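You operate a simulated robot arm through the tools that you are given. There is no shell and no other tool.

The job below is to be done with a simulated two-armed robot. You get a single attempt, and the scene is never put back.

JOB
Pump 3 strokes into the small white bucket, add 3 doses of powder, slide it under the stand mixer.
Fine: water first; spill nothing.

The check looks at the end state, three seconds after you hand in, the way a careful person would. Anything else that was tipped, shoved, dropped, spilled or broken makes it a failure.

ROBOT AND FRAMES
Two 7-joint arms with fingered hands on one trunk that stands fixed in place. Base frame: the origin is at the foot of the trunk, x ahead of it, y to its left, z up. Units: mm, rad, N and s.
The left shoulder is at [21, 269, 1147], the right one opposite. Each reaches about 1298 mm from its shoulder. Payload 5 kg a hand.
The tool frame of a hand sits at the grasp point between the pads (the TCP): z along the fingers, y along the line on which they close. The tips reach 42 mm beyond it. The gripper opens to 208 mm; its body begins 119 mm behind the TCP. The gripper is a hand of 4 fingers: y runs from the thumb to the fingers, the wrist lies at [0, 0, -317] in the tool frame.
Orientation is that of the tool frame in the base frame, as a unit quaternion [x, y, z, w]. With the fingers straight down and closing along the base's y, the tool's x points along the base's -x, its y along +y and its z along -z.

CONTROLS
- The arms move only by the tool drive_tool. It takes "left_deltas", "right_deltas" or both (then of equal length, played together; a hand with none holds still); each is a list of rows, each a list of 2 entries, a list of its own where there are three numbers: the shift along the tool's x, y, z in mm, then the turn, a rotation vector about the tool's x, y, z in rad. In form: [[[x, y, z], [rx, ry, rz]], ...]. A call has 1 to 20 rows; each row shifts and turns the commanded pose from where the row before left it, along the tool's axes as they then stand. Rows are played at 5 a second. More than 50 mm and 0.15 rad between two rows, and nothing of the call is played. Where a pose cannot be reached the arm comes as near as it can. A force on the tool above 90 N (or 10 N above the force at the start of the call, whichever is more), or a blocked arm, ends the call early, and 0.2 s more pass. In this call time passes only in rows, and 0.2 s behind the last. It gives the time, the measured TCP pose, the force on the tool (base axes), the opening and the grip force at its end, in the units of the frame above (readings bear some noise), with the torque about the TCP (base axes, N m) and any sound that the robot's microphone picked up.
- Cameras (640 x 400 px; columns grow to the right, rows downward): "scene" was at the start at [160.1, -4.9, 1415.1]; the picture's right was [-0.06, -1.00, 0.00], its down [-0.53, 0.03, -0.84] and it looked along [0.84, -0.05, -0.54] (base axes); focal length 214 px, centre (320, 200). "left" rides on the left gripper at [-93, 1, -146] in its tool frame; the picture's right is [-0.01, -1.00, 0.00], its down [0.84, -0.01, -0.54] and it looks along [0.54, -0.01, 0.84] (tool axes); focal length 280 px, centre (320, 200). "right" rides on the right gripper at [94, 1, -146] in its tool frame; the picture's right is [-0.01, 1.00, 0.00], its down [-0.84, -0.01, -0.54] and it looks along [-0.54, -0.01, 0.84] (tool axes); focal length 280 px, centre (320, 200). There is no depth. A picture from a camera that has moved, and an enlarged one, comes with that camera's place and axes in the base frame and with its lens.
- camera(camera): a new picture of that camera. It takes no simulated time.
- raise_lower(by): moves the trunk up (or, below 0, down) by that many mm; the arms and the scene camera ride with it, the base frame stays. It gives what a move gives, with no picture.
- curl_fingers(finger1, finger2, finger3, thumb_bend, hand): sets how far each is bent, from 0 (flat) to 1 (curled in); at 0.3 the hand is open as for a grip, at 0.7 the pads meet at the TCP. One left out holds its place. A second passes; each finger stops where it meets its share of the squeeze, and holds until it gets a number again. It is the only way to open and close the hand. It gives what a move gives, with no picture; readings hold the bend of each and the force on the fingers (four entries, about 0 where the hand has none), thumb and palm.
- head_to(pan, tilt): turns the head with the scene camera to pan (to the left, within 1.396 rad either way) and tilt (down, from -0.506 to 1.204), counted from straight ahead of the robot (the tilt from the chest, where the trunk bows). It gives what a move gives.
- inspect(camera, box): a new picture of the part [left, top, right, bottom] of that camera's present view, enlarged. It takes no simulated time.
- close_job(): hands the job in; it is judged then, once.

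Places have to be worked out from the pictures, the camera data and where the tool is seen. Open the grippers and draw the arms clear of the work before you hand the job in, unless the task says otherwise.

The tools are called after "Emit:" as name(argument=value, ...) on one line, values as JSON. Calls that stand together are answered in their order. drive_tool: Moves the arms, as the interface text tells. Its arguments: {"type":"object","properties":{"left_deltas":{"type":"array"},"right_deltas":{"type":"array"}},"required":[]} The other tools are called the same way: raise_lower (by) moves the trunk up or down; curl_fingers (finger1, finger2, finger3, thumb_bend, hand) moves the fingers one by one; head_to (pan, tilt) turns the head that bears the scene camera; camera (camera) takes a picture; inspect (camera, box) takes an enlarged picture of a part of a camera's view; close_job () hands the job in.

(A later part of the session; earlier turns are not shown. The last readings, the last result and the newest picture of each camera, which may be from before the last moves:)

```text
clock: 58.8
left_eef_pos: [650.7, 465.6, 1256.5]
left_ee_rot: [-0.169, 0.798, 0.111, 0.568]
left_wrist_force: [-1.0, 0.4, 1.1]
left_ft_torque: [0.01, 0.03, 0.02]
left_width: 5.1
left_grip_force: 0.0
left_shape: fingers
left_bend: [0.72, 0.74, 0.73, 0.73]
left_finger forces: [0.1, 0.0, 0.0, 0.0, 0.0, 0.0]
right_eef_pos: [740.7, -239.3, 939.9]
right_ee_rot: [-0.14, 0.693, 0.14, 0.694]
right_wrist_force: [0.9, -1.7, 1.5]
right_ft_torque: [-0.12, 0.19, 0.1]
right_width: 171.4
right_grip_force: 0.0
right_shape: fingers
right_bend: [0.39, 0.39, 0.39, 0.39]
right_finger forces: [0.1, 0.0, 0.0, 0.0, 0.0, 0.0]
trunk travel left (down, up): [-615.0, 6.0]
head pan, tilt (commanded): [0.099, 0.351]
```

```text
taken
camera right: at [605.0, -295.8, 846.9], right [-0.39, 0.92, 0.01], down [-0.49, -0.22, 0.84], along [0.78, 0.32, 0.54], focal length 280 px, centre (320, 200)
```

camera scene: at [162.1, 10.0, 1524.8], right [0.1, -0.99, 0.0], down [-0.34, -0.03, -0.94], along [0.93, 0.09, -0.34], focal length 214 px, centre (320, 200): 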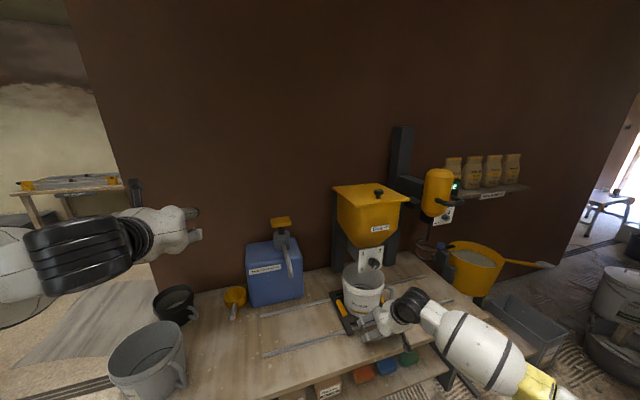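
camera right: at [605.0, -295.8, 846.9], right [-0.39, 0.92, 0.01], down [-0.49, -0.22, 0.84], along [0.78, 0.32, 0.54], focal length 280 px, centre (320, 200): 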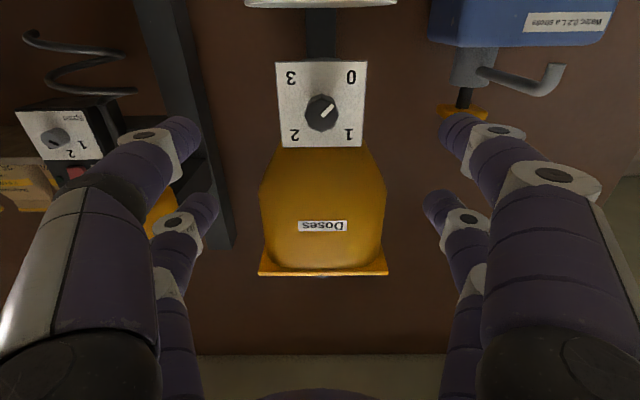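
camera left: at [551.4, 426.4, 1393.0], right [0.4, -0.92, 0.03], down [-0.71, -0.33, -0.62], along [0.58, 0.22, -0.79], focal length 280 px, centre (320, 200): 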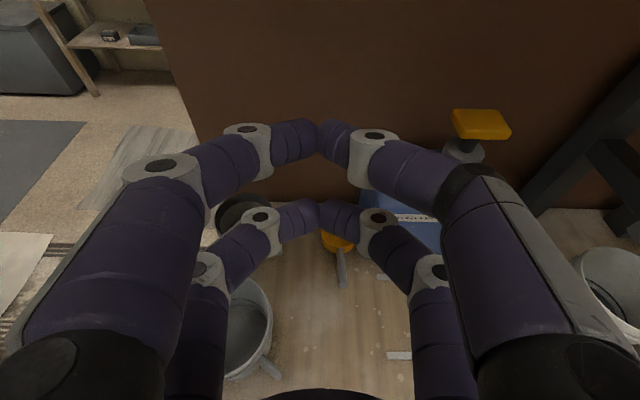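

The knob shows clearly, pointer at 0, face at about (956, -149, 951), and the hand's axis already lines up except for 11 mm of height. To turn 0→3 (270°) in one go I need wrist roll from -135° to +135°, so I test the negative side in free air.

Emit:
drive_tool(right_deltas=[[[-11, 0, 0], [0, 0, -0.1473]], [[0, 0, 0], [0, 0, -0.1473]], [[0, 0, 0], [0, 0, -0.1473]], [[0, 0, 0], [0, 0, -0.1473]], [[0, 0, 0], [0, 0, -0.1473]], [[0, 0, 0], [0, 0, -0.1473]], [[0, 0, 0], [0, 0, -0.1473]], [[0, 0, 0], [0, 0, -0.1473]], [[0, 0, 0], [0, 0, -0.1473]], [[0, 0, 0], [0, 0, -0.1473]], [[0, 0, 0], [0, 0, -0.1473]], [[0, 0, 0], [0, 0, -0.1473]], [[0, 0, 0], [0, 0, -0.1473]], [[0, 0, 0], [0, 0, -0.1473]], [[0, 0, 0], [0, 0, -0.1473]], [[0, 0, 0], [0, 0, -0.1473]]])

```text
clock: 62.2
left_eef_pos: [652.2, 464.5, 1257.5]
left_ee_rot: [-0.168, 0.798, 0.11, 0.569]
left_wrist_force: [0.8, -1.1, 0.7]
left_ft_torque: [-0.02, -0.05, 0.03]
left_width: 5.2
left_grip_force: 0.1
left_shape: fingers
left_bend: [0.72, 0.74, 0.73, 0.73]
left_finger forces: [0.0, 0.0, 0.1, 0.0, 0.0, 0.0]
right_eef_pos: [740.3, -240.4, 948.1]
right_ee_rot: [0.695, -0.133, 0.586, -0.395]
right_wrist_force: [0.0, 0.2, -0.4]
right_ft_torque: [0.01, 0.0, -0.02]
right_width: 171.2
right_grip_force: 0.2
right_shape: fingers
right_bend: [0.39, 0.39, 0.39, 0.39]
right_finger forces: [0.0, 0.0, 0.1, 0.0, 0.0, 0.1]
trunk travel left (down, up): [-615.0, 6.0]
head pan, tilt (commanded): [0.099, 0.351]
```

-135° is reachable. Now I rehearse the whole +270° in air, in two calls.

Emit:
drive_tool(right_deltas=[[[0, 0, 0], [0, 0, 0.1473]], [[0, 0, 0], [0, 0, 0.1473]], [[0, 0, 0], [0, 0, 0.1473]], [[0, 0, 0], [0, 0, 0.1473]], [[0, 0, 0], [0, 0, 0.1473]], [[0, 0, 0], [0, 0, 0.1473]], [[0, 0, 0], [0, 0, 0.1473]], [[0, 0, 0], [0, 0, 0.1473]], [[0, 0, 0], [0, 0, 0.1473]], [[0, 0, 0], [0, 0, 0.1473]], [[0, 0, 0], [0, 0, 0.1473]], [[0, 0, 0], [0, 0, 0.1473]], [[0, 0, 0], [0, 0, 0.1473]], [[0, 0, 0], [0, 0, 0.1473]], [[0, 0, 0], [0, 0, 0.1473]], [[0, 0, 0], [0, 0, 0.1473]]])

Emit:
drive_tool(right_deltas=[[[0, 0, 0], [0, 0, 0.1473]], [[0, 0, 0], [0, 0, 0.1473]], [[0, 0, 0], [0, 0, 0.1473]], [[0, 0, 0], [0, 0, 0.1473]], [[0, 0, 0], [0, 0, 0.1473]], [[0, 0, 0], [0, 0, 0.1473]], [[0, 0, 0], [0, 0, 0.1473]], [[0, 0, 0], [0, 0, 0.1473]], [[0, 0, 0], [0, 0, 0.1473]], [[0, 0, 0], [0, 0, 0.1473]], [[0, 0, 0], [0, 0, 0.1473]], [[0, 0, 0], [0, 0, 0.1473]], [[0, 0, 0], [0, 0, 0.1473]], [[0, 0, 0], [0, 0, 0.1473]], [[0, 0, 0], [0, 0, 0.1473]], [[0, 0, 0], [0, 0, 0.1473]]])

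```text
clock: 65.6
left_eef_pos: [651.6, 464.7, 1256.1]
left_ee_rot: [-0.169, 0.798, 0.111, 0.568]
left_wrist_force: [0.7, -1.1, -0.1]
left_ft_torque: [0.0, 0.0, 0.01]
left_width: 5.1
left_grip_force: 0.0
left_shape: fingers
left_bend: [0.72, 0.74, 0.73, 0.73]
left_finger forces: [0.1, 0.0, 0.0, 0.1, 0.1, 0.0]
right_eef_pos: [740.4, -239.5, 949.7]
right_ee_rot: [-0.14, 0.693, 0.141, 0.693]
right_wrist_force: [-0.3, -0.8, 1.0]
right_ft_torque: [-0.03, 0.0, 0.05]
right_width: 171.2
right_grip_force: 0.2
right_shape: fingers
right_bend: [0.39, 0.39, 0.39, 0.39]
right_finger forces: [0.1, 0.1, 0.0, 0.1, 0.0, 0.1]
trunk travel left (down, up): [-615.0, 6.0]
head pan, tilt (commanded): [0.099, 0.351]
```

```text
clock: 69.0
left_eef_pos: [652.4, 465.6, 1256.4]
left_ee_rot: [-0.169, 0.798, 0.11, 0.568]
left_wrist_force: [0.0, -0.7, 0.6]
left_ft_torque: [0.02, 0.0, -0.02]
left_width: 5.2
left_grip_force: 0.1
left_shape: fingers
left_bend: [0.72, 0.74, 0.73, 0.73]
left_finger forces: [0.0, 0.0, 0.0, 0.0, 0.1, 0.0]
right_eef_pos: [738.8, -240.9, 949.7]
right_ee_rot: [0.587, 0.395, 0.694, 0.133]
right_wrist_force: [0.2, -0.6, -0.2]
right_ft_torque: [0.01, -0.01, 0.0]
right_width: 171.3
right_grip_force: 0.0
right_shape: fingers
right_bend: [0.39, 0.39, 0.39, 0.39]
right_finger forces: [0.0, 0.1, 0.0, 0.1, 0.0, 0.1]
trunk travel left (down, up): [-615.0, 6.0]
head pan, tilt (commanded): [0.099, 0.351]
```

The whole ±135° range works. I roll back to neutral and take a close look at the knob for exact placement.

Emit:
drive_tool(right_deltas=[[[0, 0, 0], [0, 0, -0.1473]], [[0, 0, 0], [0, 0, -0.1473]], [[0, 0, 0], [0, 0, -0.1473]], [[0, 0, 0], [0, 0, -0.1473]], [[0, 0, 0], [0, 0, -0.1473]], [[0, 0, 0], [0, 0, -0.1473]], [[0, 0, 0], [0, 0, -0.1473]], [[0, 0, 0], [0, 0, -0.1473]], [[0, 0, 0], [0, 0, -0.1473]], [[0, 0, 0], [0, 0, -0.1473]], [[0, 0, 0], [0, 0, -0.1473]], [[0, 0, 0], [0, 0, -0.1473]], [[0, 0, 0], [0, 0, -0.1473]], [[0, 0, 0], [0, 0, -0.1473]], [[0, 0, 0], [0, 0, -0.1473]], [[0, 0, 0], [0, 0, -0.1473]]])

Emit:
inspect(camera="right", box=[250, 40, 400, 160])

Emit:
inspect(camera="scene", box=[325, 230, 405, 320])

```text
clock: 72.4
left_eef_pos: [651.3, 465.2, 1255.9]
left_ee_rot: [-0.169, 0.798, 0.11, 0.568]
left_wrist_force: [0.2, -0.7, -0.3]
left_ft_torque: [0.01, -0.02, -0.04]
left_width: 5.1
left_grip_force: 0.0
left_shape: fingers
left_bend: [0.72, 0.74, 0.73, 0.73]
left_finger forces: [0.1, 0.0, 0.1, 0.1, 0.0, 0.0]
right_eef_pos: [738.7, -240.0, 950.0]
right_ee_rot: [-0.142, 0.693, 0.141, 0.693]
right_wrist_force: [0.1, 0.5, -1.2]
right_ft_torque: [0.03, -0.02, -0.02]
right_width: 171.2
right_grip_force: 0.0
right_shape: fingers
right_bend: [0.39, 0.39, 0.39, 0.39]
right_finger forces: [0.1, 0.0, 0.0, 0.0, 0.0, 0.0]
trunk travel left (down, up): [-615.0, 6.0]
head pan, tilt (commanded): [0.099, 0.351]
```

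```text
3.33 times, centred on (325, 100) of right
camera zoom: at [604.4, -296.2, 858.1], right [-0.39, 0.92, 0.01], down [-0.49, -0.22, 0.84], along [0.78, 0.32, 0.54], focal length 935 px, centre (303, 533)
```

zoom: 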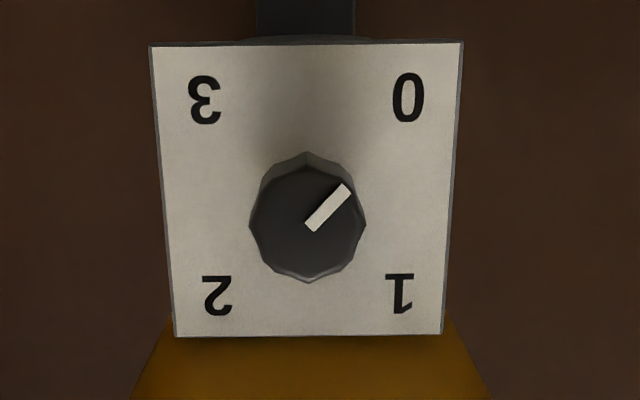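

```text
4.44 times, centred on (365, 275) of scene
camera zoom: at [161.9, 10.0, 1524.8], right [0.1, -1.0, 0.0], down [-0.34, -0.03, -0.94], along [0.93, 0.09, -0.34], focal length 953 px, centre (120, -133)
```

zoom: 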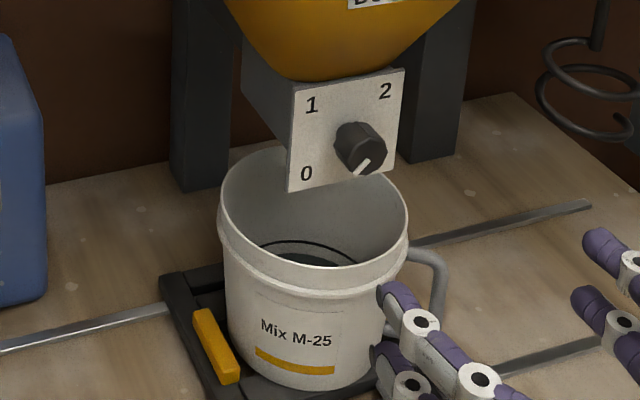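

Knob centre refines to (956, -149, 954); plate 29 mm behind its face. I preshape the right hand to a small opening, then roll to -135°.

Emit:
curl_fingers(hand="right", finger1=0.57, finger2=0.57, finger3=0.57, thumb_bend=0.57)

Emit:
camera(camera="right")

Emit:
drive_tool(right_deltas=[[[0, 0, 0], [0, 0, -0.1473]], [[0, 0, 0], [0, 0, -0.1473]], [[0, 0, 0], [0, 0, -0.1473]], [[0, 0, 0], [0, 0, -0.1473]], [[0, 0, 0], [0, 0, -0.1473]], [[0, 0, 0], [0, 0, -0.1473]], [[0, 0, 0], [0, 0, -0.1473]], [[0, 0, 0], [0, 0, -0.1473]], [[0, 0, 0], [0, 0, -0.1473]], [[0, 0, 0], [0, 0, -0.1473]], [[0, 0, 0], [0, 0, -0.1473]], [[0, 0, 0], [0, 0, -0.1473]], [[0, 0, 0], [0, 0, -0.1473]], [[0, 0, 0], [0, 0, -0.1473]], [[0, 0, 0], [0, 0, -0.1473]], [[0, 0, 0], [0, 0, -0.1473]]])

Emit:
camera(camera="right")

```text
clock: 73.4
left_eef_pos: [651.6, 465.1, 1256.1]
left_ee_rot: [-0.168, 0.799, 0.109, 0.568]
left_wrist_force: [-1.1, -0.5, -0.2]
left_ft_torque: [0.04, 0.0, 0.01]
left_width: 5.2
left_grip_force: 0.0
left_shape: fingers
left_bend: [0.72, 0.74, 0.73, 0.73]
left_finger forces: [0.0, 0.1, 0.1, 0.1, 0.0, 0.0]
right_eef_pos: [740.8, -240.3, 950.4]
right_ee_rot: [-0.141, 0.693, 0.141, 0.693]
right_wrist_force: [0.3, -0.3, -0.2]
right_ft_torque: [0.0, -0.02, 0.0]
right_width: 81.6
right_grip_force: 0.0
right_shape: fingers
right_bend: [0.56, 0.56, 0.56, 0.56]
right_finger forces: [0.0, 0.1, 0.0, 0.1, 0.1, 0.0]
trunk travel left (down, up): [-615.0, 6.0]
head pan, tilt (commanded): [0.099, 0.351]
```

```text
taken
camera right: at [604.4, -295.9, 858.2], right [-0.39, 0.92, 0.01], down [-0.49, -0.22, 0.84], along [0.78, 0.32, 0.54], focal length 280 px, centre (320, 200)
```

right: 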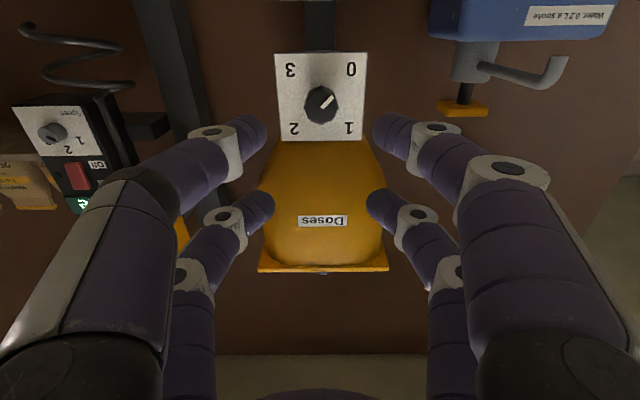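

```text
clock: 76.8
left_eef_pos: [651.6, 465.9, 1255.8]
left_ee_rot: [-0.168, 0.797, 0.11, 0.569]
left_wrist_force: [0.2, 0.1, 0.2]
left_ft_torque: [0.0, 0.02, -0.02]
left_width: 5.1
left_grip_force: 0.0
left_shape: fingers
left_bend: [0.72, 0.74, 0.73, 0.73]
left_finger forces: [0.1, 0.1, 0.0, 0.0, 0.1, 0.0]
right_eef_pos: [739.8, -239.5, 949.4]
right_ee_rot: [0.695, -0.134, 0.586, -0.394]
right_wrist_force: [-0.2, 0.2, -0.1]
right_ft_torque: [0.0, 0.0, 0.02]
right_width: 81.5
right_grip_force: 0.0
right_shape: fingers
right_bend: [0.56, 0.56, 0.56, 0.56]
right_finger forces: [0.0, 0.0, 0.0, 0.1, 0.1, 0.0]
trunk travel left (down, up): [-615.0, 6.0]
head pan, tilt (commanded): [0.099, 0.351]
```

```text
taken
camera right: at [630.3, -358.3, 1016.3], right [0.27, -0.64, -0.72], down [-0.73, 0.34, -0.59], along [0.62, 0.68, -0.38], focal length 280 px, centre (320, 200)
```

right: 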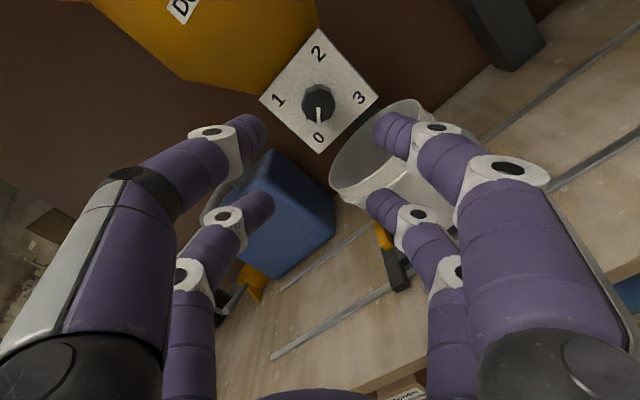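

The geometry matches my estimate to a pixel. I advance 175 mm along the knob axis, stopping about 60 mm short of the knob.

Emit:
drive_tool(right_deltas=[[[0.6, -0.6, 35], [0, 0, 0]], [[0.6, -0.6, 35], [0, 0, 0]], [[0.6, -0.6, 35], [0, 0, 0]], [[0.6, -0.6, 35], [0, 0, 0]], [[0.6, -0.6, 35], [0, 0, 0]]])

Emit:
camera(camera="right")

Emit:
inspect(camera="scene", box=[310, 180, 430, 300])

```text
clock: 78.0
left_eef_pos: [650.7, 465.2, 1255.7]
left_ee_rot: [-0.168, 0.798, 0.11, 0.568]
left_wrist_force: [-0.6, 0.1, -0.5]
left_ft_torque: [0.0, 0.01, 0.0]
left_width: 5.2
left_grip_force: 0.1
left_shape: fingers
left_bend: [0.72, 0.74, 0.73, 0.73]
left_finger forces: [0.0, 0.1, 0.0, 0.0, 0.1, 0.0]
right_eef_pos: [903.6, -165.8, 956.2]
right_ee_rot: [0.695, -0.136, 0.586, -0.394]
right_wrist_force: [-0.1, -0.1, -0.6]
right_ft_torque: [-0.02, -0.08, -0.03]
right_width: 81.7
right_grip_force: 0.1
right_shape: fingers
right_bend: [0.56, 0.56, 0.56, 0.56]
right_finger forces: [0.1, 0.1, 0.0, 0.0, 0.0, 0.0]
trunk travel left (down, up): [-615.0, 6.0]
head pan, tilt (commanded): [0.099, 0.351]
```

```text
taken
camera right: at [795.0, -285.5, 1022.2], right [0.27, -0.64, -0.72], down [-0.73, 0.34, -0.59], along [0.62, 0.68, -0.38], focal length 280 px, centre (320, 200)
```

right: 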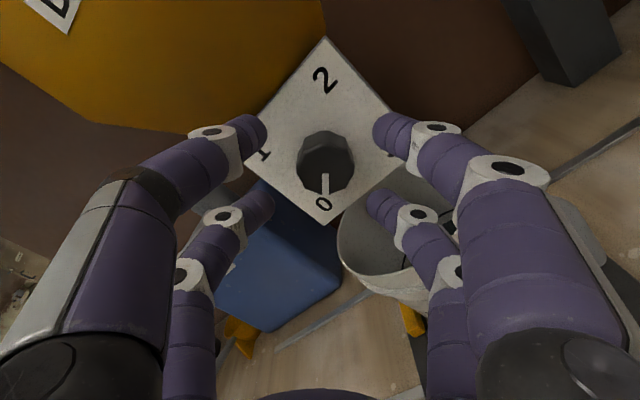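

```text
3.33 times, centred on (370, 240) of scene
camera zoom: at [161.8, 10.5, 1524.8], right [0.1, -1.0, 0.0], down [-0.34, -0.03, -0.94], along [0.93, 0.09, -0.34], focal length 715 px, centre (153, 67)
```

zoom: 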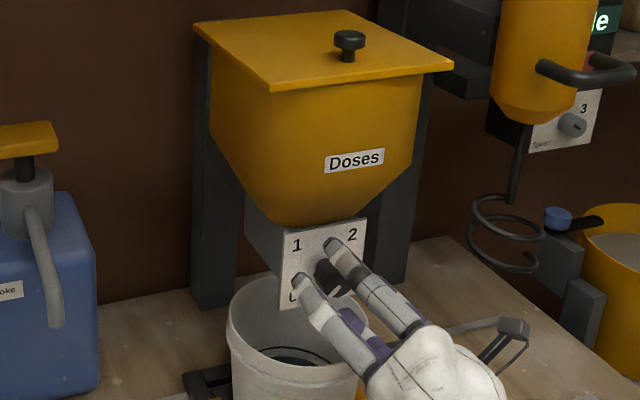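

I zoom in on the knob from here to check centring before the final approach.

Emit:
inspect(camera="right", box=[250, 90, 400, 230])

```text
2.86 times, centred on (325, 160) of right
camera zoom: at [795.0, -285.5, 1022.2], right [0.27, -0.64, -0.72], down [-0.73, 0.34, -0.59], along [0.62, 0.68, -0.38], focal length 801 px, centre (306, 314)
```

zoom: 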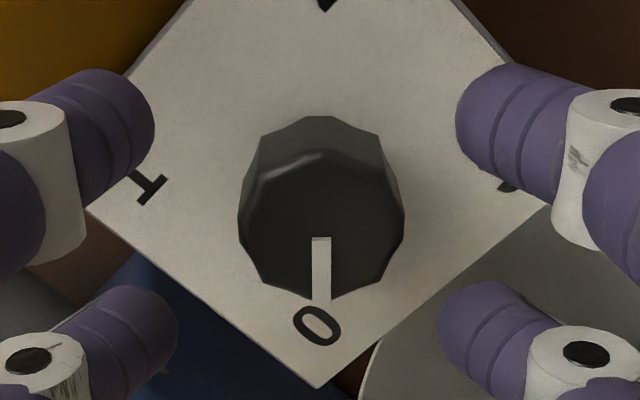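

The knob sits slightly off the hand's axis: about 7–9 mm along tool -x and 3 mm along +y. I correct most of that and close in another 18 mm, then check again.

Emit:
drive_tool(right_deltas=[[[-3.5, 1.5, 0], [0, 0, 0]], [[-3.5, 1.5, 0], [0, 0, 0]], [[0, 0, 9], [0, 0, 0]], [[0, 0, 9], [0, 0, 0]]])

Emit:
inspect(camera="right", box=[230, 90, 410, 260])

Emit:
inspect(camera="scene", box=[340, 220, 410, 290])

```text
clock: 79.0
left_eef_pos: [651.6, 463.2, 1255.9]
left_ee_rot: [-0.168, 0.798, 0.109, 0.568]
left_wrist_force: [0.4, 0.8, -0.4]
left_ft_torque: [-0.02, -0.02, -0.02]
left_width: 4.9
left_grip_force: 0.0
left_shape: fingers
left_bend: [0.72, 0.74, 0.73, 0.73]
left_finger forces: [0.0, 0.0, 0.0, 0.0, 0.0, 0.1]
right_eef_pos: [917.9, -160.9, 948.1]
right_ee_rot: [0.695, -0.135, 0.586, -0.394]
right_wrist_force: [-0.6, -0.7, 0.4]
right_ft_torque: [-0.02, -0.06, 0.02]
right_width: 81.6
right_grip_force: 0.1
right_shape: fingers
right_bend: [0.56, 0.56, 0.56, 0.56]
right_finger forces: [0.0, 0.0, 0.0, 0.0, 0.1, 0.0]
trunk travel left (down, up): [-615.0, 6.0]
head pan, tilt (commanded): [0.099, 0.351]
```

```text
2.35 times, centred on (320, 175) of right
camera zoom: at [809.0, -279.6, 1014.5], right [0.27, -0.64, -0.72], down [-0.73, 0.35, -0.59], along [0.62, 0.68, -0.38], focal length 660 px, centre (320, 259)
```

zoom: 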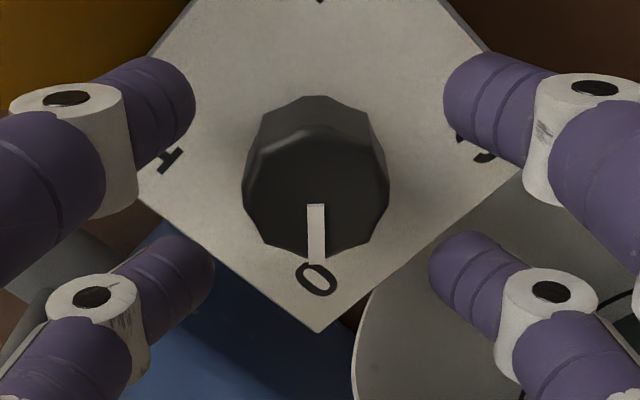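

```text
5.71 times, centred on (375, 255) of scene
camera zoom: at [162.3, 10.2, 1524.8], right [0.1, -1.0, 0.0], down [-0.34, -0.03, -0.94], along [0.93, 0.09, -0.34], focal length 1226 px, centre (6, -114)
```

zoom: 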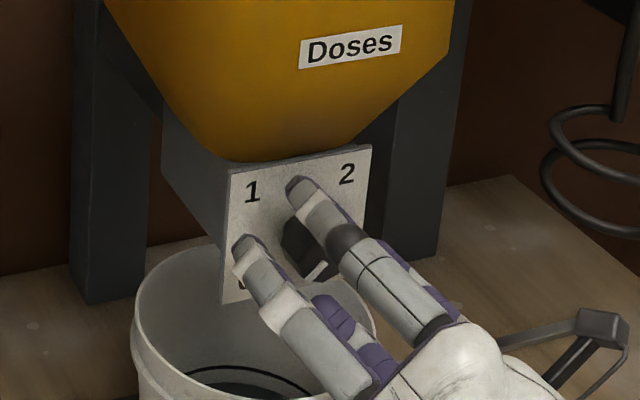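

Now the knob is centred within about 1 mm and its face lies 38 mm beyond the TCP. I advance 18 mm so the pads overlap the knob while the tips stay clear of the plate.

Emit:
drive_tool(right_deltas=[[[-0.5, -0.5, 6], [0, 0, 0]], [[-0.5, -0.5, 6], [0, 0, 0]], [[0, 0, 6], [0, 0, 0]]])

Emit:
inspect(camera="right", box=[230, 90, 410, 260])

```text
clock: 79.7
left_eef_pos: [647.8, 461.9, 1259.4]
left_ee_rot: [-0.167, 0.797, 0.11, 0.571]
left_wrist_force: [0.9, -0.6, -1.1]
left_ft_torque: [-0.02, -0.01, 0.02]
left_width: 5.3
left_grip_force: 0.0
left_shape: fingers
left_bend: [0.72, 0.74, 0.73, 0.73]
left_finger forces: [0.0, 0.0, 0.0, 0.0, 0.0, 0.0]
right_eef_pos: [920.7, -154.6, 948.6]
right_ee_rot: [0.693, -0.132, 0.586, -0.398]
right_wrist_force: [-70.8, -29.8, 7.3]
right_ft_torque: [2.04, -4.74, 0.82]
right_width: 79.3
right_grip_force: 38.0
right_shape: fingers
right_bend: [0.56, 0.56, 0.56, 0.53]
right_finger forces: [0.0, 0.0, 0.0, 0.0, 75.9, 0.0]
trunk travel left (down, up): [-615.0, 6.0]
head pan, tilt (commanded): [0.099, 0.351]
stopped in row 3 (right hand): the force on the tool passed its limit at 99 N (the readings are from after the stop); the commanded pose is now the measured one
```

```text
2.35 times, centred on (320, 175) of right
camera zoom: at [812.1, -274.4, 1014.0], right [0.28, -0.64, -0.72], down [-0.73, 0.34, -0.59], along [0.62, 0.69, -0.37], focal length 660 px, centre (320, 259)
```

zoom: 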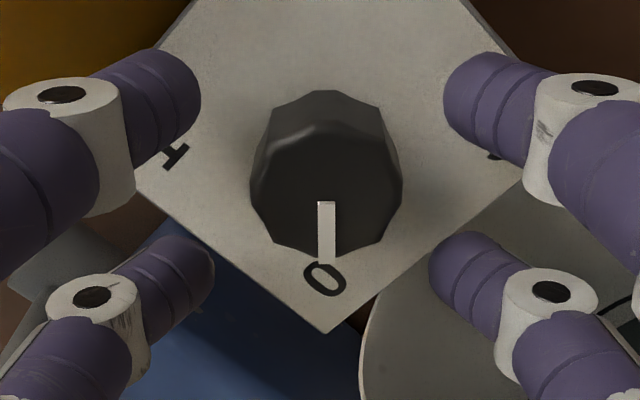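

The thumb tip met the plate (99 N stop), so the plate is nearer than I reckoned. I back off at once by 8 mm and check that nothing moved.

Emit:
drive_tool(right_deltas=[[[0, 0, -4], [0, 0, 0]], [[0, 0, -4], [0, 0, 0]]])

Emit:
camera(camera="right")

Emit:
inspect(camera="scene", box=[310, 180, 430, 300])

```text
clock: 80.3
left_eef_pos: [648.1, 466.2, 1258.1]
left_ee_rot: [-0.169, 0.797, 0.111, 0.569]
left_wrist_force: [-0.5, 0.2, 0.8]
left_ft_torque: [-0.04, 0.04, -0.01]
left_width: 5.4
left_grip_force: 0.1
left_shape: fingers
left_bend: [0.72, 0.74, 0.73, 0.73]
left_finger forces: [0.1, 0.0, 0.0, 0.1, 0.1, 0.0]
right_eef_pos: [921.2, -152.3, 944.1]
right_ee_rot: [0.696, -0.132, 0.584, -0.397]
right_wrist_force: [-0.2, 0.5, -1.2]
right_ft_torque: [0.02, -0.11, 0.01]
right_width: 81.8
right_grip_force: 0.1
right_shape: fingers
right_bend: [0.56, 0.56, 0.56, 0.56]
right_finger forces: [0.0, 0.0, 0.1, 0.1, 0.0, 0.0]
trunk travel left (down, up): [-615.0, 6.0]
head pan, tilt (commanded): [0.099, 0.351]
```

```text
taken
camera right: at [812.2, -272.9, 1010.3], right [0.28, -0.64, -0.72], down [-0.74, 0.34, -0.59], along [0.62, 0.69, -0.38], focal length 280 px, centre (320, 200)
```

right: 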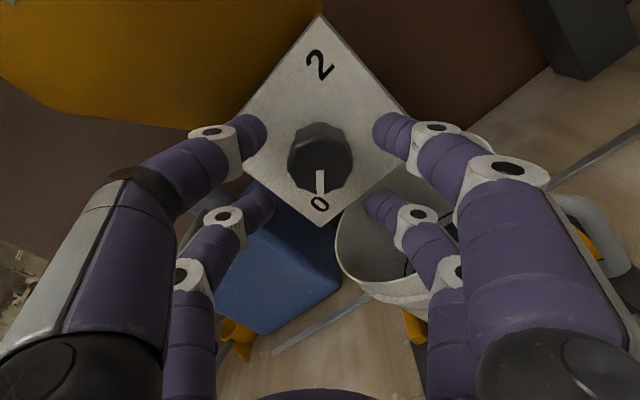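

```text
3.33 times, centred on (370, 240) of scene
camera zoom: at [161.1, 9.9, 1524.9], right [0.1, -0.99, 0.0], down [-0.34, -0.03, -0.94], along [0.93, 0.1, -0.34], focal length 715 px, centre (153, 67)
```

zoom: 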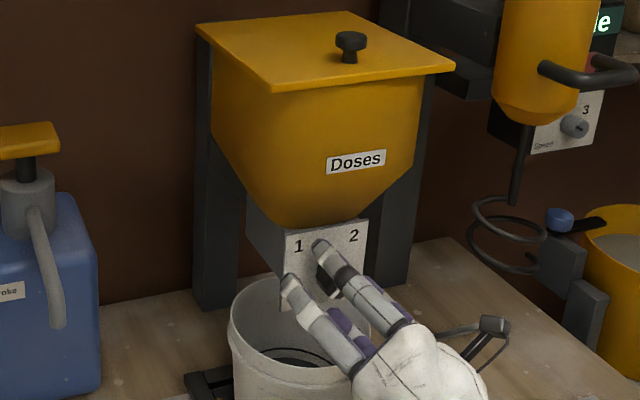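

Hopper and label are exactly where they were; no harm done. I measure the knob again from this retreat position.

Emit:
inspect(camera="right", box=[230, 90, 410, 260])

Emit:
inspect(camera="scene", box=[345, 235, 395, 285])

```text
2.35 times, centred on (320, 175) of right
camera zoom: at [812.2, -272.9, 1010.3], right [0.28, -0.64, -0.72], down [-0.74, 0.34, -0.59], along [0.62, 0.69, -0.38], focal length 660 px, centre (320, 259)
```

zoom: 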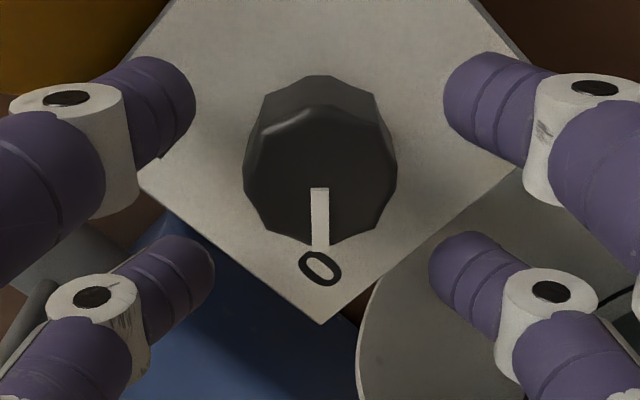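

```text
8.00 times, centred on (370, 260) of scene
camera zoom: at [161.1, 9.9, 1524.9], right [0.1, -0.99, 0.0], down [-0.34, -0.03, -0.94], along [0.93, 0.1, -0.34], focal length 1716 px, centre (-80, -280)
```

zoom: 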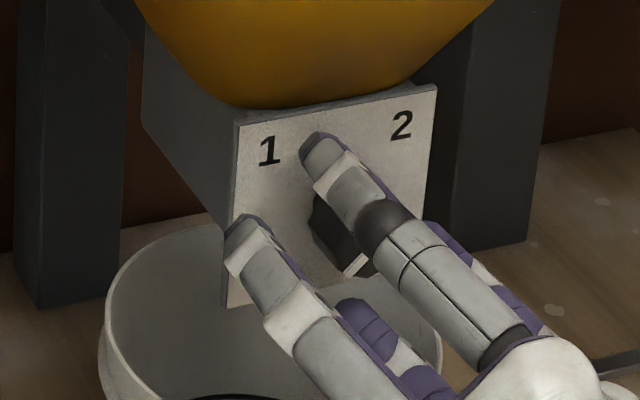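

Taking the contact as evidence, the plate is about 10 mm nearer than triangulated and the knob is about 43 mm wide. So its face is now 20 mm past the TCP, the right depth for gripping, but the hand is about 12 mm off along tool +x. I shift by that.

Emit:
drive_tool(right_deltas=[[[4, 0, 0], [0, 0, 0]], [[4, 0, 0], [0, 0, 0]], [[3, 0, 0], [0, 0, 0]]])

Emit:
inspect(camera="right", box=[230, 90, 410, 260])

Emit:
inspect(camera="scene", box=[345, 235, 395, 285])

```text
clock: 81.1
left_eef_pos: [651.6, 465.0, 1255.8]
left_ee_rot: [-0.168, 0.798, 0.11, 0.568]
left_wrist_force: [0.4, -0.3, -0.8]
left_ft_torque: [-0.01, -0.01, 0.03]
left_width: 5.2
left_grip_force: 0.0
left_shape: fingers
left_bend: [0.72, 0.74, 0.73, 0.73]
left_finger forces: [0.0, 0.0, 0.0, 0.1, 0.1, 0.0]
right_eef_pos: [921.2, -160.6, 951.2]
right_ee_rot: [0.696, -0.132, 0.584, -0.397]
right_wrist_force: [-5.9, -0.3, -6.7]
right_ft_torque: [-0.23, -0.02, 0.22]
right_width: 76.9
right_grip_force: 4.9
right_shape: fingers
right_bend: [0.56, 0.56, 0.56, 0.57]
right_finger forces: [0.1, 0.0, 0.1, 0.0, 9.1, 0.1]
trunk travel left (down, up): [-615.0, 6.0]
head pan, tilt (commanded): [0.099, 0.351]
```

```text
2.35 times, centred on (320, 175) of right
camera zoom: at [814.1, -280.6, 1017.6], right [0.28, -0.64, -0.72], down [-0.74, 0.34, -0.59], along [0.62, 0.69, -0.38], focal length 660 px, centre (320, 259)
```

zoom: 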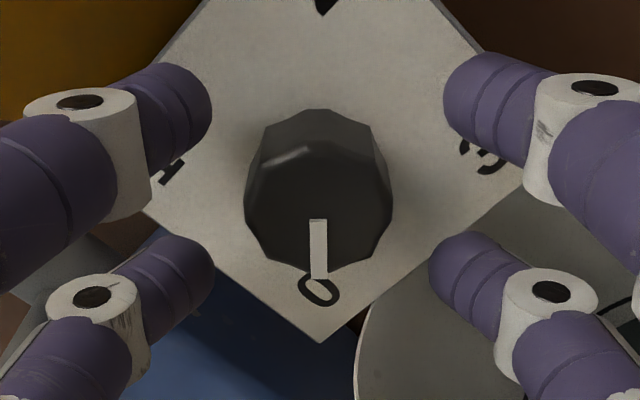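

```text
8.00 times, centred on (370, 260) of scene
camera zoom: at [162.5, 10.0, 1524.7], right [0.1, -1.0, 0.0], down [-0.34, -0.03, -0.94], along [0.93, 0.09, -0.34], focal length 1716 px, centre (-80, -280)
```

zoom: 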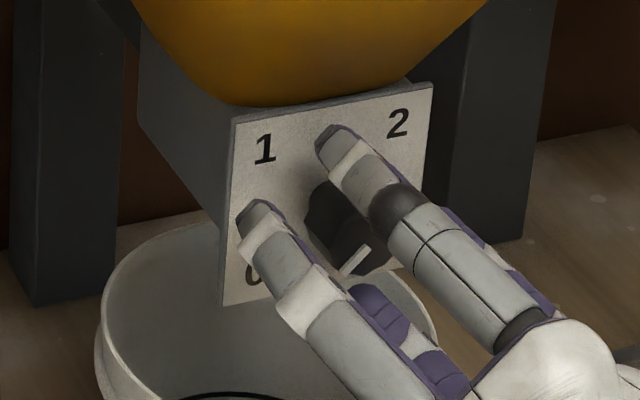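

The thumb tip drags lightly on the plate (9 N). The knob is now centred within 2 mm with its face 23 mm ahead. I back off 3 mm to free the tip.

Emit:
drive_tool(right_deltas=[[[0, 0, -3], [0, 0, 0]], [[1.5, 0, 0], [0, 0, 0]]])

Emit:
inspect(camera="right", box=[230, 90, 410, 260])

```text
clock: 81.7
left_eef_pos: [651.8, 465.7, 1255.4]
left_ee_rot: [-0.168, 0.798, 0.11, 0.569]
left_wrist_force: [-0.4, -0.1, 0.6]
left_ft_torque: [-0.01, 0.0, 0.02]
left_width: 5.1
left_grip_force: 0.1
left_shape: fingers
left_bend: [0.72, 0.74, 0.73, 0.73]
left_finger forces: [0.1, 0.0, 0.1, 0.1, 0.1, 0.0]
right_eef_pos: [918.7, -162.7, 953.7]
right_ee_rot: [0.695, -0.132, 0.585, -0.396]
right_wrist_force: [-0.1, -0.4, -0.1]
right_ft_torque: [0.01, -0.02, 0.01]
right_width: 81.0
right_grip_force: 0.0
right_shape: fingers
right_bend: [0.56, 0.56, 0.56, 0.56]
right_finger forces: [0.0, 0.0, 0.0, 0.0, 0.0, 0.0]
trunk travel left (down, up): [-615.0, 6.0]
head pan, tilt (commanded): [0.099, 0.351]
```

```text
2.35 times, centred on (320, 175) of right
camera zoom: at [811.4, -282.5, 1020.3], right [0.28, -0.64, -0.72], down [-0.73, 0.34, -0.59], along [0.62, 0.69, -0.38], focal length 660 px, centre (320, 259)
```

zoom: 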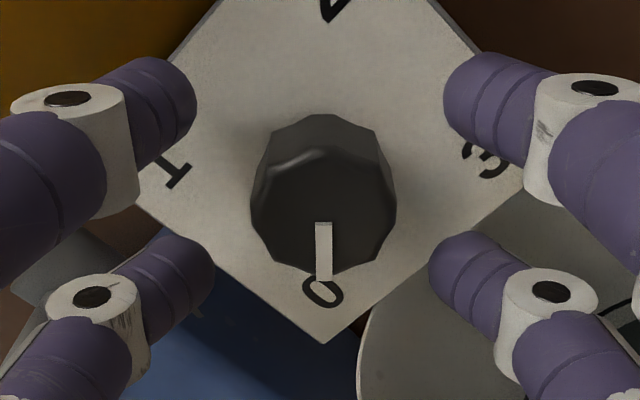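

Free of contact and centred within about 1 mm. I close the fingers on the knob.

Emit:
curl_fingers(hand="right", finger1=0.64, finger2=0.64, finger3=0.64, thumb_bend=0.64)

Emit:
inspect(camera="right", box=[230, 90, 410, 260])

```text
clock: 82.7
left_eef_pos: [650.1, 464.7, 1257.2]
left_ee_rot: [-0.169, 0.797, 0.111, 0.569]
left_wrist_force: [-0.7, 0.8, -0.6]
left_ft_torque: [-0.03, 0.03, 0.03]
left_width: 5.2
left_grip_force: 0.1
left_shape: fingers
left_bend: [0.72, 0.74, 0.73, 0.73]
left_finger forces: [0.0, 0.0, 0.1, 0.0, 0.1, 0.0]
right_eef_pos: [918.7, -162.7, 952.5]
right_ee_rot: [0.695, -0.133, 0.584, -0.397]
right_wrist_force: [0.5, -0.2, -0.7]
right_ft_torque: [-0.02, 0.04, 0.02]
right_width: 40.3
right_grip_force: 0.0
right_shape: fingers
right_bend: [0.64, 0.64, 0.64, 0.64]
right_finger forces: [0.0, 0.0, 0.1, 0.1, 0.0, 0.1]
trunk travel left (down, up): [-615.0, 6.0]
head pan, tilt (commanded): [0.099, 0.351]
```

```text
2.35 times, centred on (320, 175) of right
camera zoom: at [811.3, -282.3, 1019.6], right [0.28, -0.64, -0.72], down [-0.73, 0.34, -0.59], along [0.62, 0.69, -0.38], focal length 660 px, centre (320, 259)
```

zoom: 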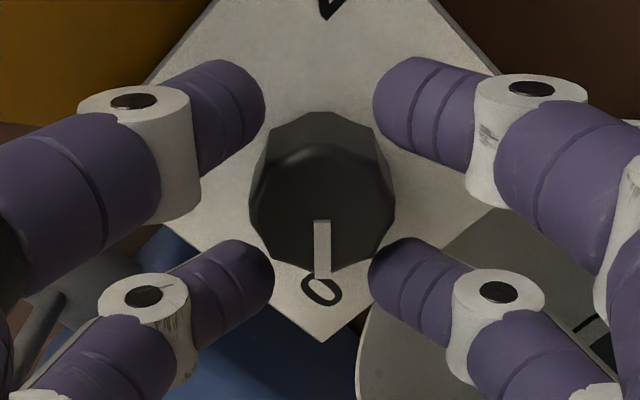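

The four digits now cage the knob without touching. Since the tips draw back as they close, I go 7 mm deeper before gripping.

Emit:
drive_tool(right_deltas=[[[0, 0.5, 3.5], [0, 0, 0]], [[0, 0.5, 3.5], [0, 0, 0]]])

Emit:
curl_fingers(hand="right", finger1=0.68, finger2=0.68, finger3=0.68, thumb_bend=0.68)

Emit:
inspect(camera="right", box=[230, 90, 410, 260])

```text
clock: 83.3
left_eef_pos: [650.8, 464.7, 1257.1]
left_ee_rot: [-0.169, 0.798, 0.111, 0.568]
left_wrist_force: [-0.4, 0.9, 0.3]
left_ft_torque: [0.03, 0.05, -0.02]
left_width: 4.9
left_grip_force: 0.0
left_shape: fingers
left_bend: [0.72, 0.74, 0.73, 0.73]
left_finger forces: [0.0, 0.0, 0.1, 0.0, 0.0, 0.0]
right_eef_pos: [924.0, -161.6, 952.7]
right_ee_rot: [0.695, -0.134, 0.584, -0.397]
right_wrist_force: [0.5, 0.4, -0.5]
right_ft_torque: [-0.02, -0.03, 0.05]
right_width: 40.5
right_grip_force: 0.1
right_shape: fingers
right_bend: [0.64, 0.64, 0.64, 0.64]
right_finger forces: [0.0, 0.0, 0.1, 0.0, 0.0, 0.1]
trunk travel left (down, up): [-615.0, 6.0]
head pan, tilt (commanded): [0.099, 0.351]
```

```text
clock: 84.3
left_eef_pos: [651.6, 465.4, 1256.5]
left_ee_rot: [-0.169, 0.798, 0.11, 0.568]
left_wrist_force: [-0.4, -0.8, 0.7]
left_ft_torque: [0.0, 0.02, 0.0]
left_width: 5.4
left_grip_force: 0.0
left_shape: fingers
left_bend: [0.72, 0.74, 0.73, 0.73]
left_finger forces: [0.0, 0.1, 0.1, 0.1, 0.0, 0.0]
right_eef_pos: [926.3, -161.5, 952.5]
right_ee_rot: [0.695, -0.133, 0.585, -0.397]
right_wrist_force: [0.2, 1.0, -0.4]
right_ft_torque: [-0.03, 0.02, 0.02]
right_width: 20.9
right_grip_force: 1.2
right_shape: fingers
right_bend: [0.68, 0.68, 0.67, 0.68]
right_finger forces: [0.0, 0.6, 1.2, 0.0, 0.0, 0.0]
trunk travel left (down, up): [-615.0, 6.0]
head pan, tilt (commanded): [0.099, 0.351]
```

```text
2.35 times, centred on (320, 175) of right
camera zoom: at [818.2, -281.5, 1019.3], right [0.28, -0.64, -0.72], down [-0.73, 0.34, -0.59], along [0.62, 0.69, -0.38], focal length 660 px, centre (320, 259)
```

zoom: 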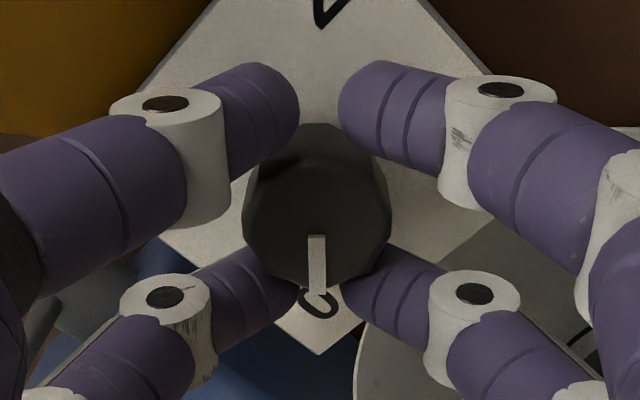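

The far pair (fingers 2 and 3) touches first, so I shift 2 mm to centre and then close firmly.

Emit:
drive_tool(right_deltas=[[[-2.5, 0, 1.5], [0, 0, 0]]])

Emit:
curl_fingers(hand="right", finger1=0.76, finger2=0.76, finger3=0.76, thumb_bend=0.76)

Emit:
inspect(camera="right", box=[230, 90, 410, 260])

```text
clock: 84.7
left_eef_pos: [652.2, 466.4, 1256.6]
left_ee_rot: [-0.168, 0.798, 0.11, 0.568]
left_wrist_force: [0.1, -0.4, -0.3]
left_ft_torque: [-0.04, -0.01, -0.05]
left_width: 5.2
left_grip_force: 0.0
left_shape: fingers
left_bend: [0.72, 0.74, 0.73, 0.73]
left_finger forces: [0.0, 0.1, 0.0, 0.1, 0.0, 0.1]
right_eef_pos: [926.1, -160.6, 950.6]
right_ee_rot: [0.695, -0.133, 0.585, -0.397]
right_wrist_force: [1.3, -1.2, -0.3]
right_ft_torque: [0.01, 0.01, 0.04]
right_width: 20.8
right_grip_force: 0.6
right_shape: fingers
right_bend: [0.68, 0.68, 0.68, 0.68]
right_finger forces: [0.1, 0.0, 0.0, 0.0, 0.3, 0.0]
trunk travel left (down, up): [-615.0, 6.0]
head pan, tilt (commanded): [0.099, 0.351]
```

```text
clock: 85.7
left_eef_pos: [651.4, 465.6, 1254.7]
left_ee_rot: [-0.168, 0.798, 0.109, 0.568]
left_wrist_force: [1.0, 0.2, -0.2]
left_ft_torque: [0.01, 0.03, 0.01]
left_width: 5.1
left_grip_force: 0.1
left_shape: fingers
left_bend: [0.72, 0.74, 0.73, 0.73]
left_finger forces: [0.0, 0.0, 0.0, 0.0, 0.1, 0.0]
right_eef_pos: [926.8, -158.3, 951.1]
right_ee_rot: [0.695, -0.132, 0.585, -0.397]
right_wrist_force: [9.6, 6.6, 3.3]
right_ft_torque: [0.02, -0.07, 0.06]
right_width: 5.6
right_grip_force: 8.2
right_shape: fingers
right_bend: [0.72, 0.71, 0.71, 0.72]
right_finger forces: [0.0, 8.1, 7.5, 0.0, 0.0, 0.0]
trunk travel left (down, up): [-615.0, 6.0]
head pan, tilt (commanded): [0.099, 0.351]
```

```text
2.35 times, centred on (320, 175) of right
camera zoom: at [818.6, -278.9, 1018.0], right [0.28, -0.64, -0.72], down [-0.73, 0.34, -0.59], along [0.62, 0.69, -0.38], focal length 660 px, centre (320, 259)
```

zoom: 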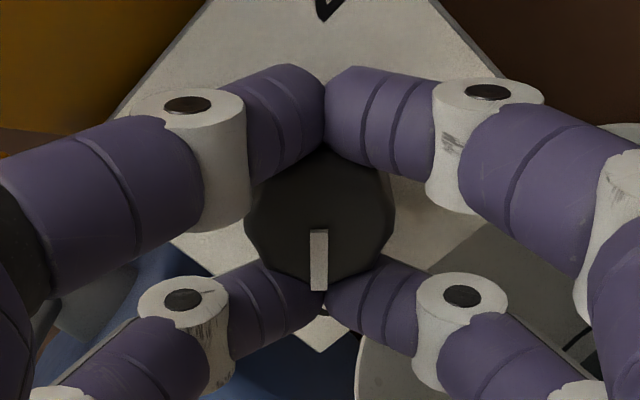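

The near pair closed past the knob, so the four-digit cage won't hold it firmly. A better grip is to pinch the knob across its diameter with fingers 2 and 3 only and fold finger 1 and thumb away. I release and back off 30 mm first.

Emit:
curl_fingers(hand="right", finger1=0.63, finger2=0.63, finger3=0.63, thumb_bend=0.63)

Emit:
drive_tool(right_deltas=[[[0, 0, -8], [0, 0, 0]], [[0, 0, -8], [0, 0, 0]], [[0, 0, -8], [0, 0, 0]], [[0, 0, -8], [0, 0, 0]]])

Emit:
curl_fingers(hand="right", finger1=1.0, finger2=0.6, finger3=0.6, thumb_bend=1.0)

Emit:
camera(camera="right")

Emit:
inspect(camera="scene", box=[345, 220, 415, 290])

```text
clock: 86.7
left_eef_pos: [651.6, 464.2, 1255.3]
left_ee_rot: [-0.169, 0.799, 0.11, 0.567]
left_wrist_force: [-0.5, 0.8, 0.0]
left_ft_torque: [0.0, -0.01, 0.03]
left_width: 5.3
left_grip_force: 0.1
left_shape: fingers
left_bend: [0.72, 0.74, 0.73, 0.73]
left_finger forces: [0.0, 0.1, 0.0, 0.0, 0.0, 0.0]
right_eef_pos: [926.3, -159.9, 949.7]
right_ee_rot: [0.695, -0.132, 0.585, -0.397]
right_wrist_force: [0.0, -0.5, 0.3]
right_ft_torque: [-0.01, 0.0, -0.01]
right_width: 44.5
right_grip_force: 0.0
right_shape: fingers
right_bend: [0.63, 0.63, 0.63, 0.63]
right_finger forces: [0.0, 0.0, 0.0, 0.1, 0.1, 0.0]
trunk travel left (down, up): [-615.0, 6.0]
head pan, tilt (commanded): [0.099, 0.351]
```

```text
clock: 87.7
left_eef_pos: [651.1, 465.0, 1256.5]
left_ee_rot: [-0.169, 0.798, 0.11, 0.568]
left_wrist_force: [-0.4, 0.4, 0.3]
left_ft_torque: [0.0, -0.01, -0.01]
left_width: 5.1
left_grip_force: 0.0
left_shape: fingers
left_bend: [0.72, 0.74, 0.73, 0.73]
left_finger forces: [0.1, 0.0, 0.1, 0.1, 0.0, 0.0]
right_eef_pos: [897.6, -171.6, 952.1]
right_ee_rot: [0.695, -0.132, 0.585, -0.397]
right_wrist_force: [-0.5, -0.1, -0.7]
right_ft_torque: [0.01, 0.02, -0.03]
right_width: 44.4
right_grip_force: 0.1
right_shape: fingers
right_bend: [0.63, 0.63, 0.63, 0.63]
right_finger forces: [0.0, 0.0, 0.0, 0.0, 0.1, 0.0]
trunk travel left (down, up): [-615.0, 6.0]
head pan, tilt (commanded): [0.099, 0.351]
```

```text
clock: 88.7
left_eef_pos: [650.9, 464.3, 1257.2]
left_ee_rot: [-0.169, 0.797, 0.111, 0.569]
left_wrist_force: [-0.3, 0.3, 0.1]
left_ft_torque: [0.01, 0.0, 0.01]
left_width: 5.5
left_grip_force: 0.0
left_shape: fingers
left_bend: [0.72, 0.74, 0.73, 0.73]
left_finger forces: [0.1, 0.1, 0.0, 0.1, 0.0, 0.0]
right_eef_pos: [897.5, -171.8, 951.0]
right_ee_rot: [0.695, -0.132, 0.585, -0.397]
right_wrist_force: [0.8, -0.5, 0.6]
right_ft_torque: [0.02, 0.0, 0.01]
right_width: 4.4
right_grip_force: 0.1
right_shape: fingers
right_bend: [1.0, 0.6, 0.6, 0.93]
right_finger forces: [0.0, 0.0, 0.0, 0.0, 0.1, 0.0]
trunk travel left (down, up): [-615.0, 6.0]
head pan, tilt (commanded): [0.099, 0.351]
```

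```text
taken
camera right: at [788.9, -292.1, 1018.2], right [0.28, -0.64, -0.72], down [-0.73, 0.34, -0.59], along [0.62, 0.69, -0.38], focal length 280 px, centre (320, 200)
```

right: 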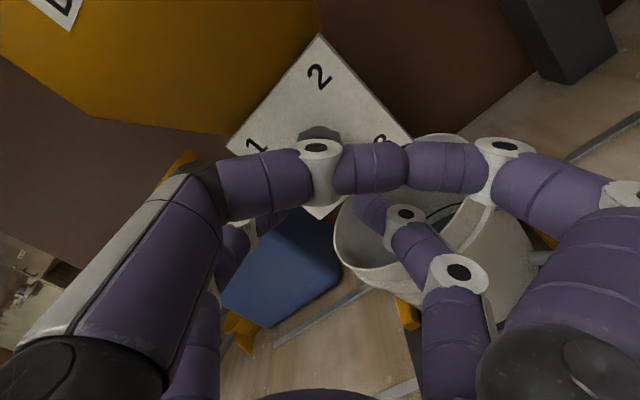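

```text
5.71 times, centred on (380, 255) of scene
camera zoom: at [162.0, 10.0, 1524.8], right [0.1, -1.0, 0.0], down [-0.34, -0.03, -0.94], along [0.93, 0.09, -0.34], focal length 1226 px, centre (-23, -114)
```

zoom: 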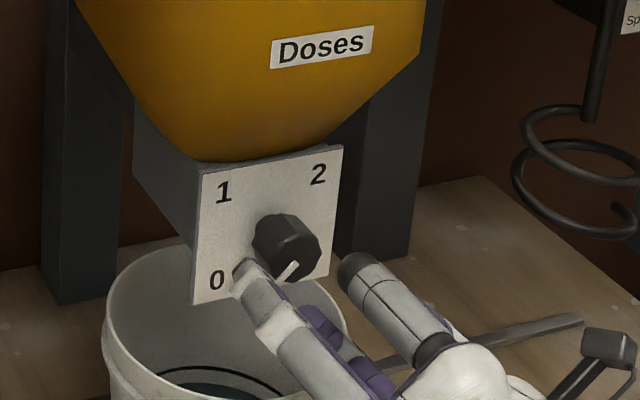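

Curling the near pair blocks my view of the knob, so I swap: finger 1 and thumb (near pair) will do the pinching and fingers 2 and 3 fold away.

Emit:
curl_fingers(hand="right", finger1=0.58, finger2=0.6, finger3=0.6, thumb_bend=0.58)

Emit:
curl_fingers(hand="right", finger1=0.58, finger2=1.0, finger3=0.95, thumb_bend=0.58)

Emit:
drive_tool(right_deltas=[[[-10, 0, 0], [0, 0, 0]], [[-10, 0, 0], [0, 0, 0]], [[-9, 0, 0], [0, 0, 0]]])

Emit:
camera(camera="right")

Emit:
inspect(camera="right", box=[230, 50, 410, 220])

```text
clock: 89.7
left_eef_pos: [650.7, 464.5, 1255.8]
left_ee_rot: [-0.169, 0.798, 0.111, 0.568]
left_wrist_force: [0.2, 0.0, 0.1]
left_ft_torque: [0.01, 0.01, 0.02]
left_width: 5.0
left_grip_force: 0.1
left_shape: fingers
left_bend: [0.72, 0.74, 0.73, 0.73]
left_finger forces: [0.1, 0.1, 0.1, 0.0, 0.1, 0.0]
right_eef_pos: [896.6, -172.2, 951.4]
right_ee_rot: [0.695, -0.132, 0.584, -0.398]
right_wrist_force: [0.4, -0.1, -0.1]
right_ft_torque: [-0.01, -0.01, 0.0]
right_width: 75.6
right_grip_force: 0.1
right_shape: fingers
right_bend: [0.57, 0.6, 0.6, 0.57]
right_finger forces: [0.0, 0.0, 0.0, 0.0, 0.0, 0.1]
trunk travel left (down, up): [-615.0, 6.0]
head pan, tilt (commanded): [0.099, 0.351]
```

```text
clock: 90.7
left_eef_pos: [652.2, 464.3, 1256.6]
left_ee_rot: [-0.169, 0.798, 0.11, 0.567]
left_wrist_force: [1.2, 0.3, 0.3]
left_ft_torque: [0.0, 0.02, 0.01]
left_width: 5.5
left_grip_force: 0.1
left_shape: fingers
left_bend: [0.72, 0.74, 0.73, 0.73]
left_finger forces: [0.1, 0.0, 0.0, 0.1, 0.0, 0.0]
right_eef_pos: [896.4, -173.1, 951.4]
right_ee_rot: [0.695, -0.132, 0.584, -0.398]
right_wrist_force: [-0.7, -0.2, 0.7]
right_ft_torque: [-0.02, 0.04, 0.01]
right_width: 75.3
right_grip_force: 0.1
right_shape: fingers
right_bend: [0.57, 0.72, 0.72, 0.57]
right_finger forces: [0.0, 0.1, 0.0, 0.0, 0.0, 0.0]
trunk travel left (down, up): [-615.0, 6.0]
head pan, tilt (commanded): [0.099, 0.351]
```

```text
clock: 91.5
left_eef_pos: [652.1, 464.5, 1256.6]
left_ee_rot: [-0.169, 0.798, 0.111, 0.568]
left_wrist_force: [0.2, 0.6, -0.4]
left_ft_torque: [0.02, 0.01, -0.01]
left_width: 5.3
left_grip_force: 0.0
left_shape: fingers
left_bend: [0.72, 0.74, 0.73, 0.73]
left_finger forces: [0.1, 0.0, 0.0, 0.0, 0.1, 0.1]
right_eef_pos: [889.0, -153.3, 932.0]
right_ee_rot: [0.695, -0.133, 0.585, -0.396]
right_wrist_force: [-0.2, -0.2, -0.7]
right_ft_torque: [-0.02, 0.03, 0.03]
right_width: 75.5
right_grip_force: 0.0
right_shape: fingers
right_bend: [0.57, 0.72, 0.72, 0.57]
right_finger forces: [0.0, 0.2, 0.1, 0.0, 0.0, 0.1]
trunk travel left (down, up): [-615.0, 6.0]
head pan, tilt (commanded): [0.099, 0.351]
```

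```text
taken
camera right: at [780.6, -274.0, 997.6], right [0.28, -0.64, -0.72], down [-0.73, 0.34, -0.59], along [0.62, 0.69, -0.38], focal length 280 px, centre (320, 200)
```

right: 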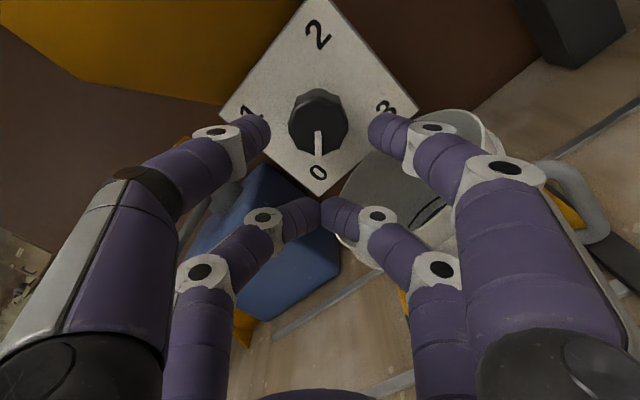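

```text
2.35 times, centred on (320, 135) of right
camera zoom: at [780.6, -274.0, 997.6], right [0.28, -0.64, -0.72], down [-0.73, 0.34, -0.59], along [0.62, 0.69, -0.38], focal length 660 px, centre (320, 353)
```

zoom: 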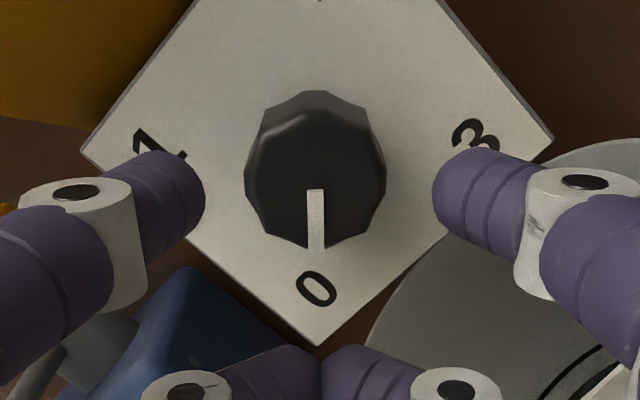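

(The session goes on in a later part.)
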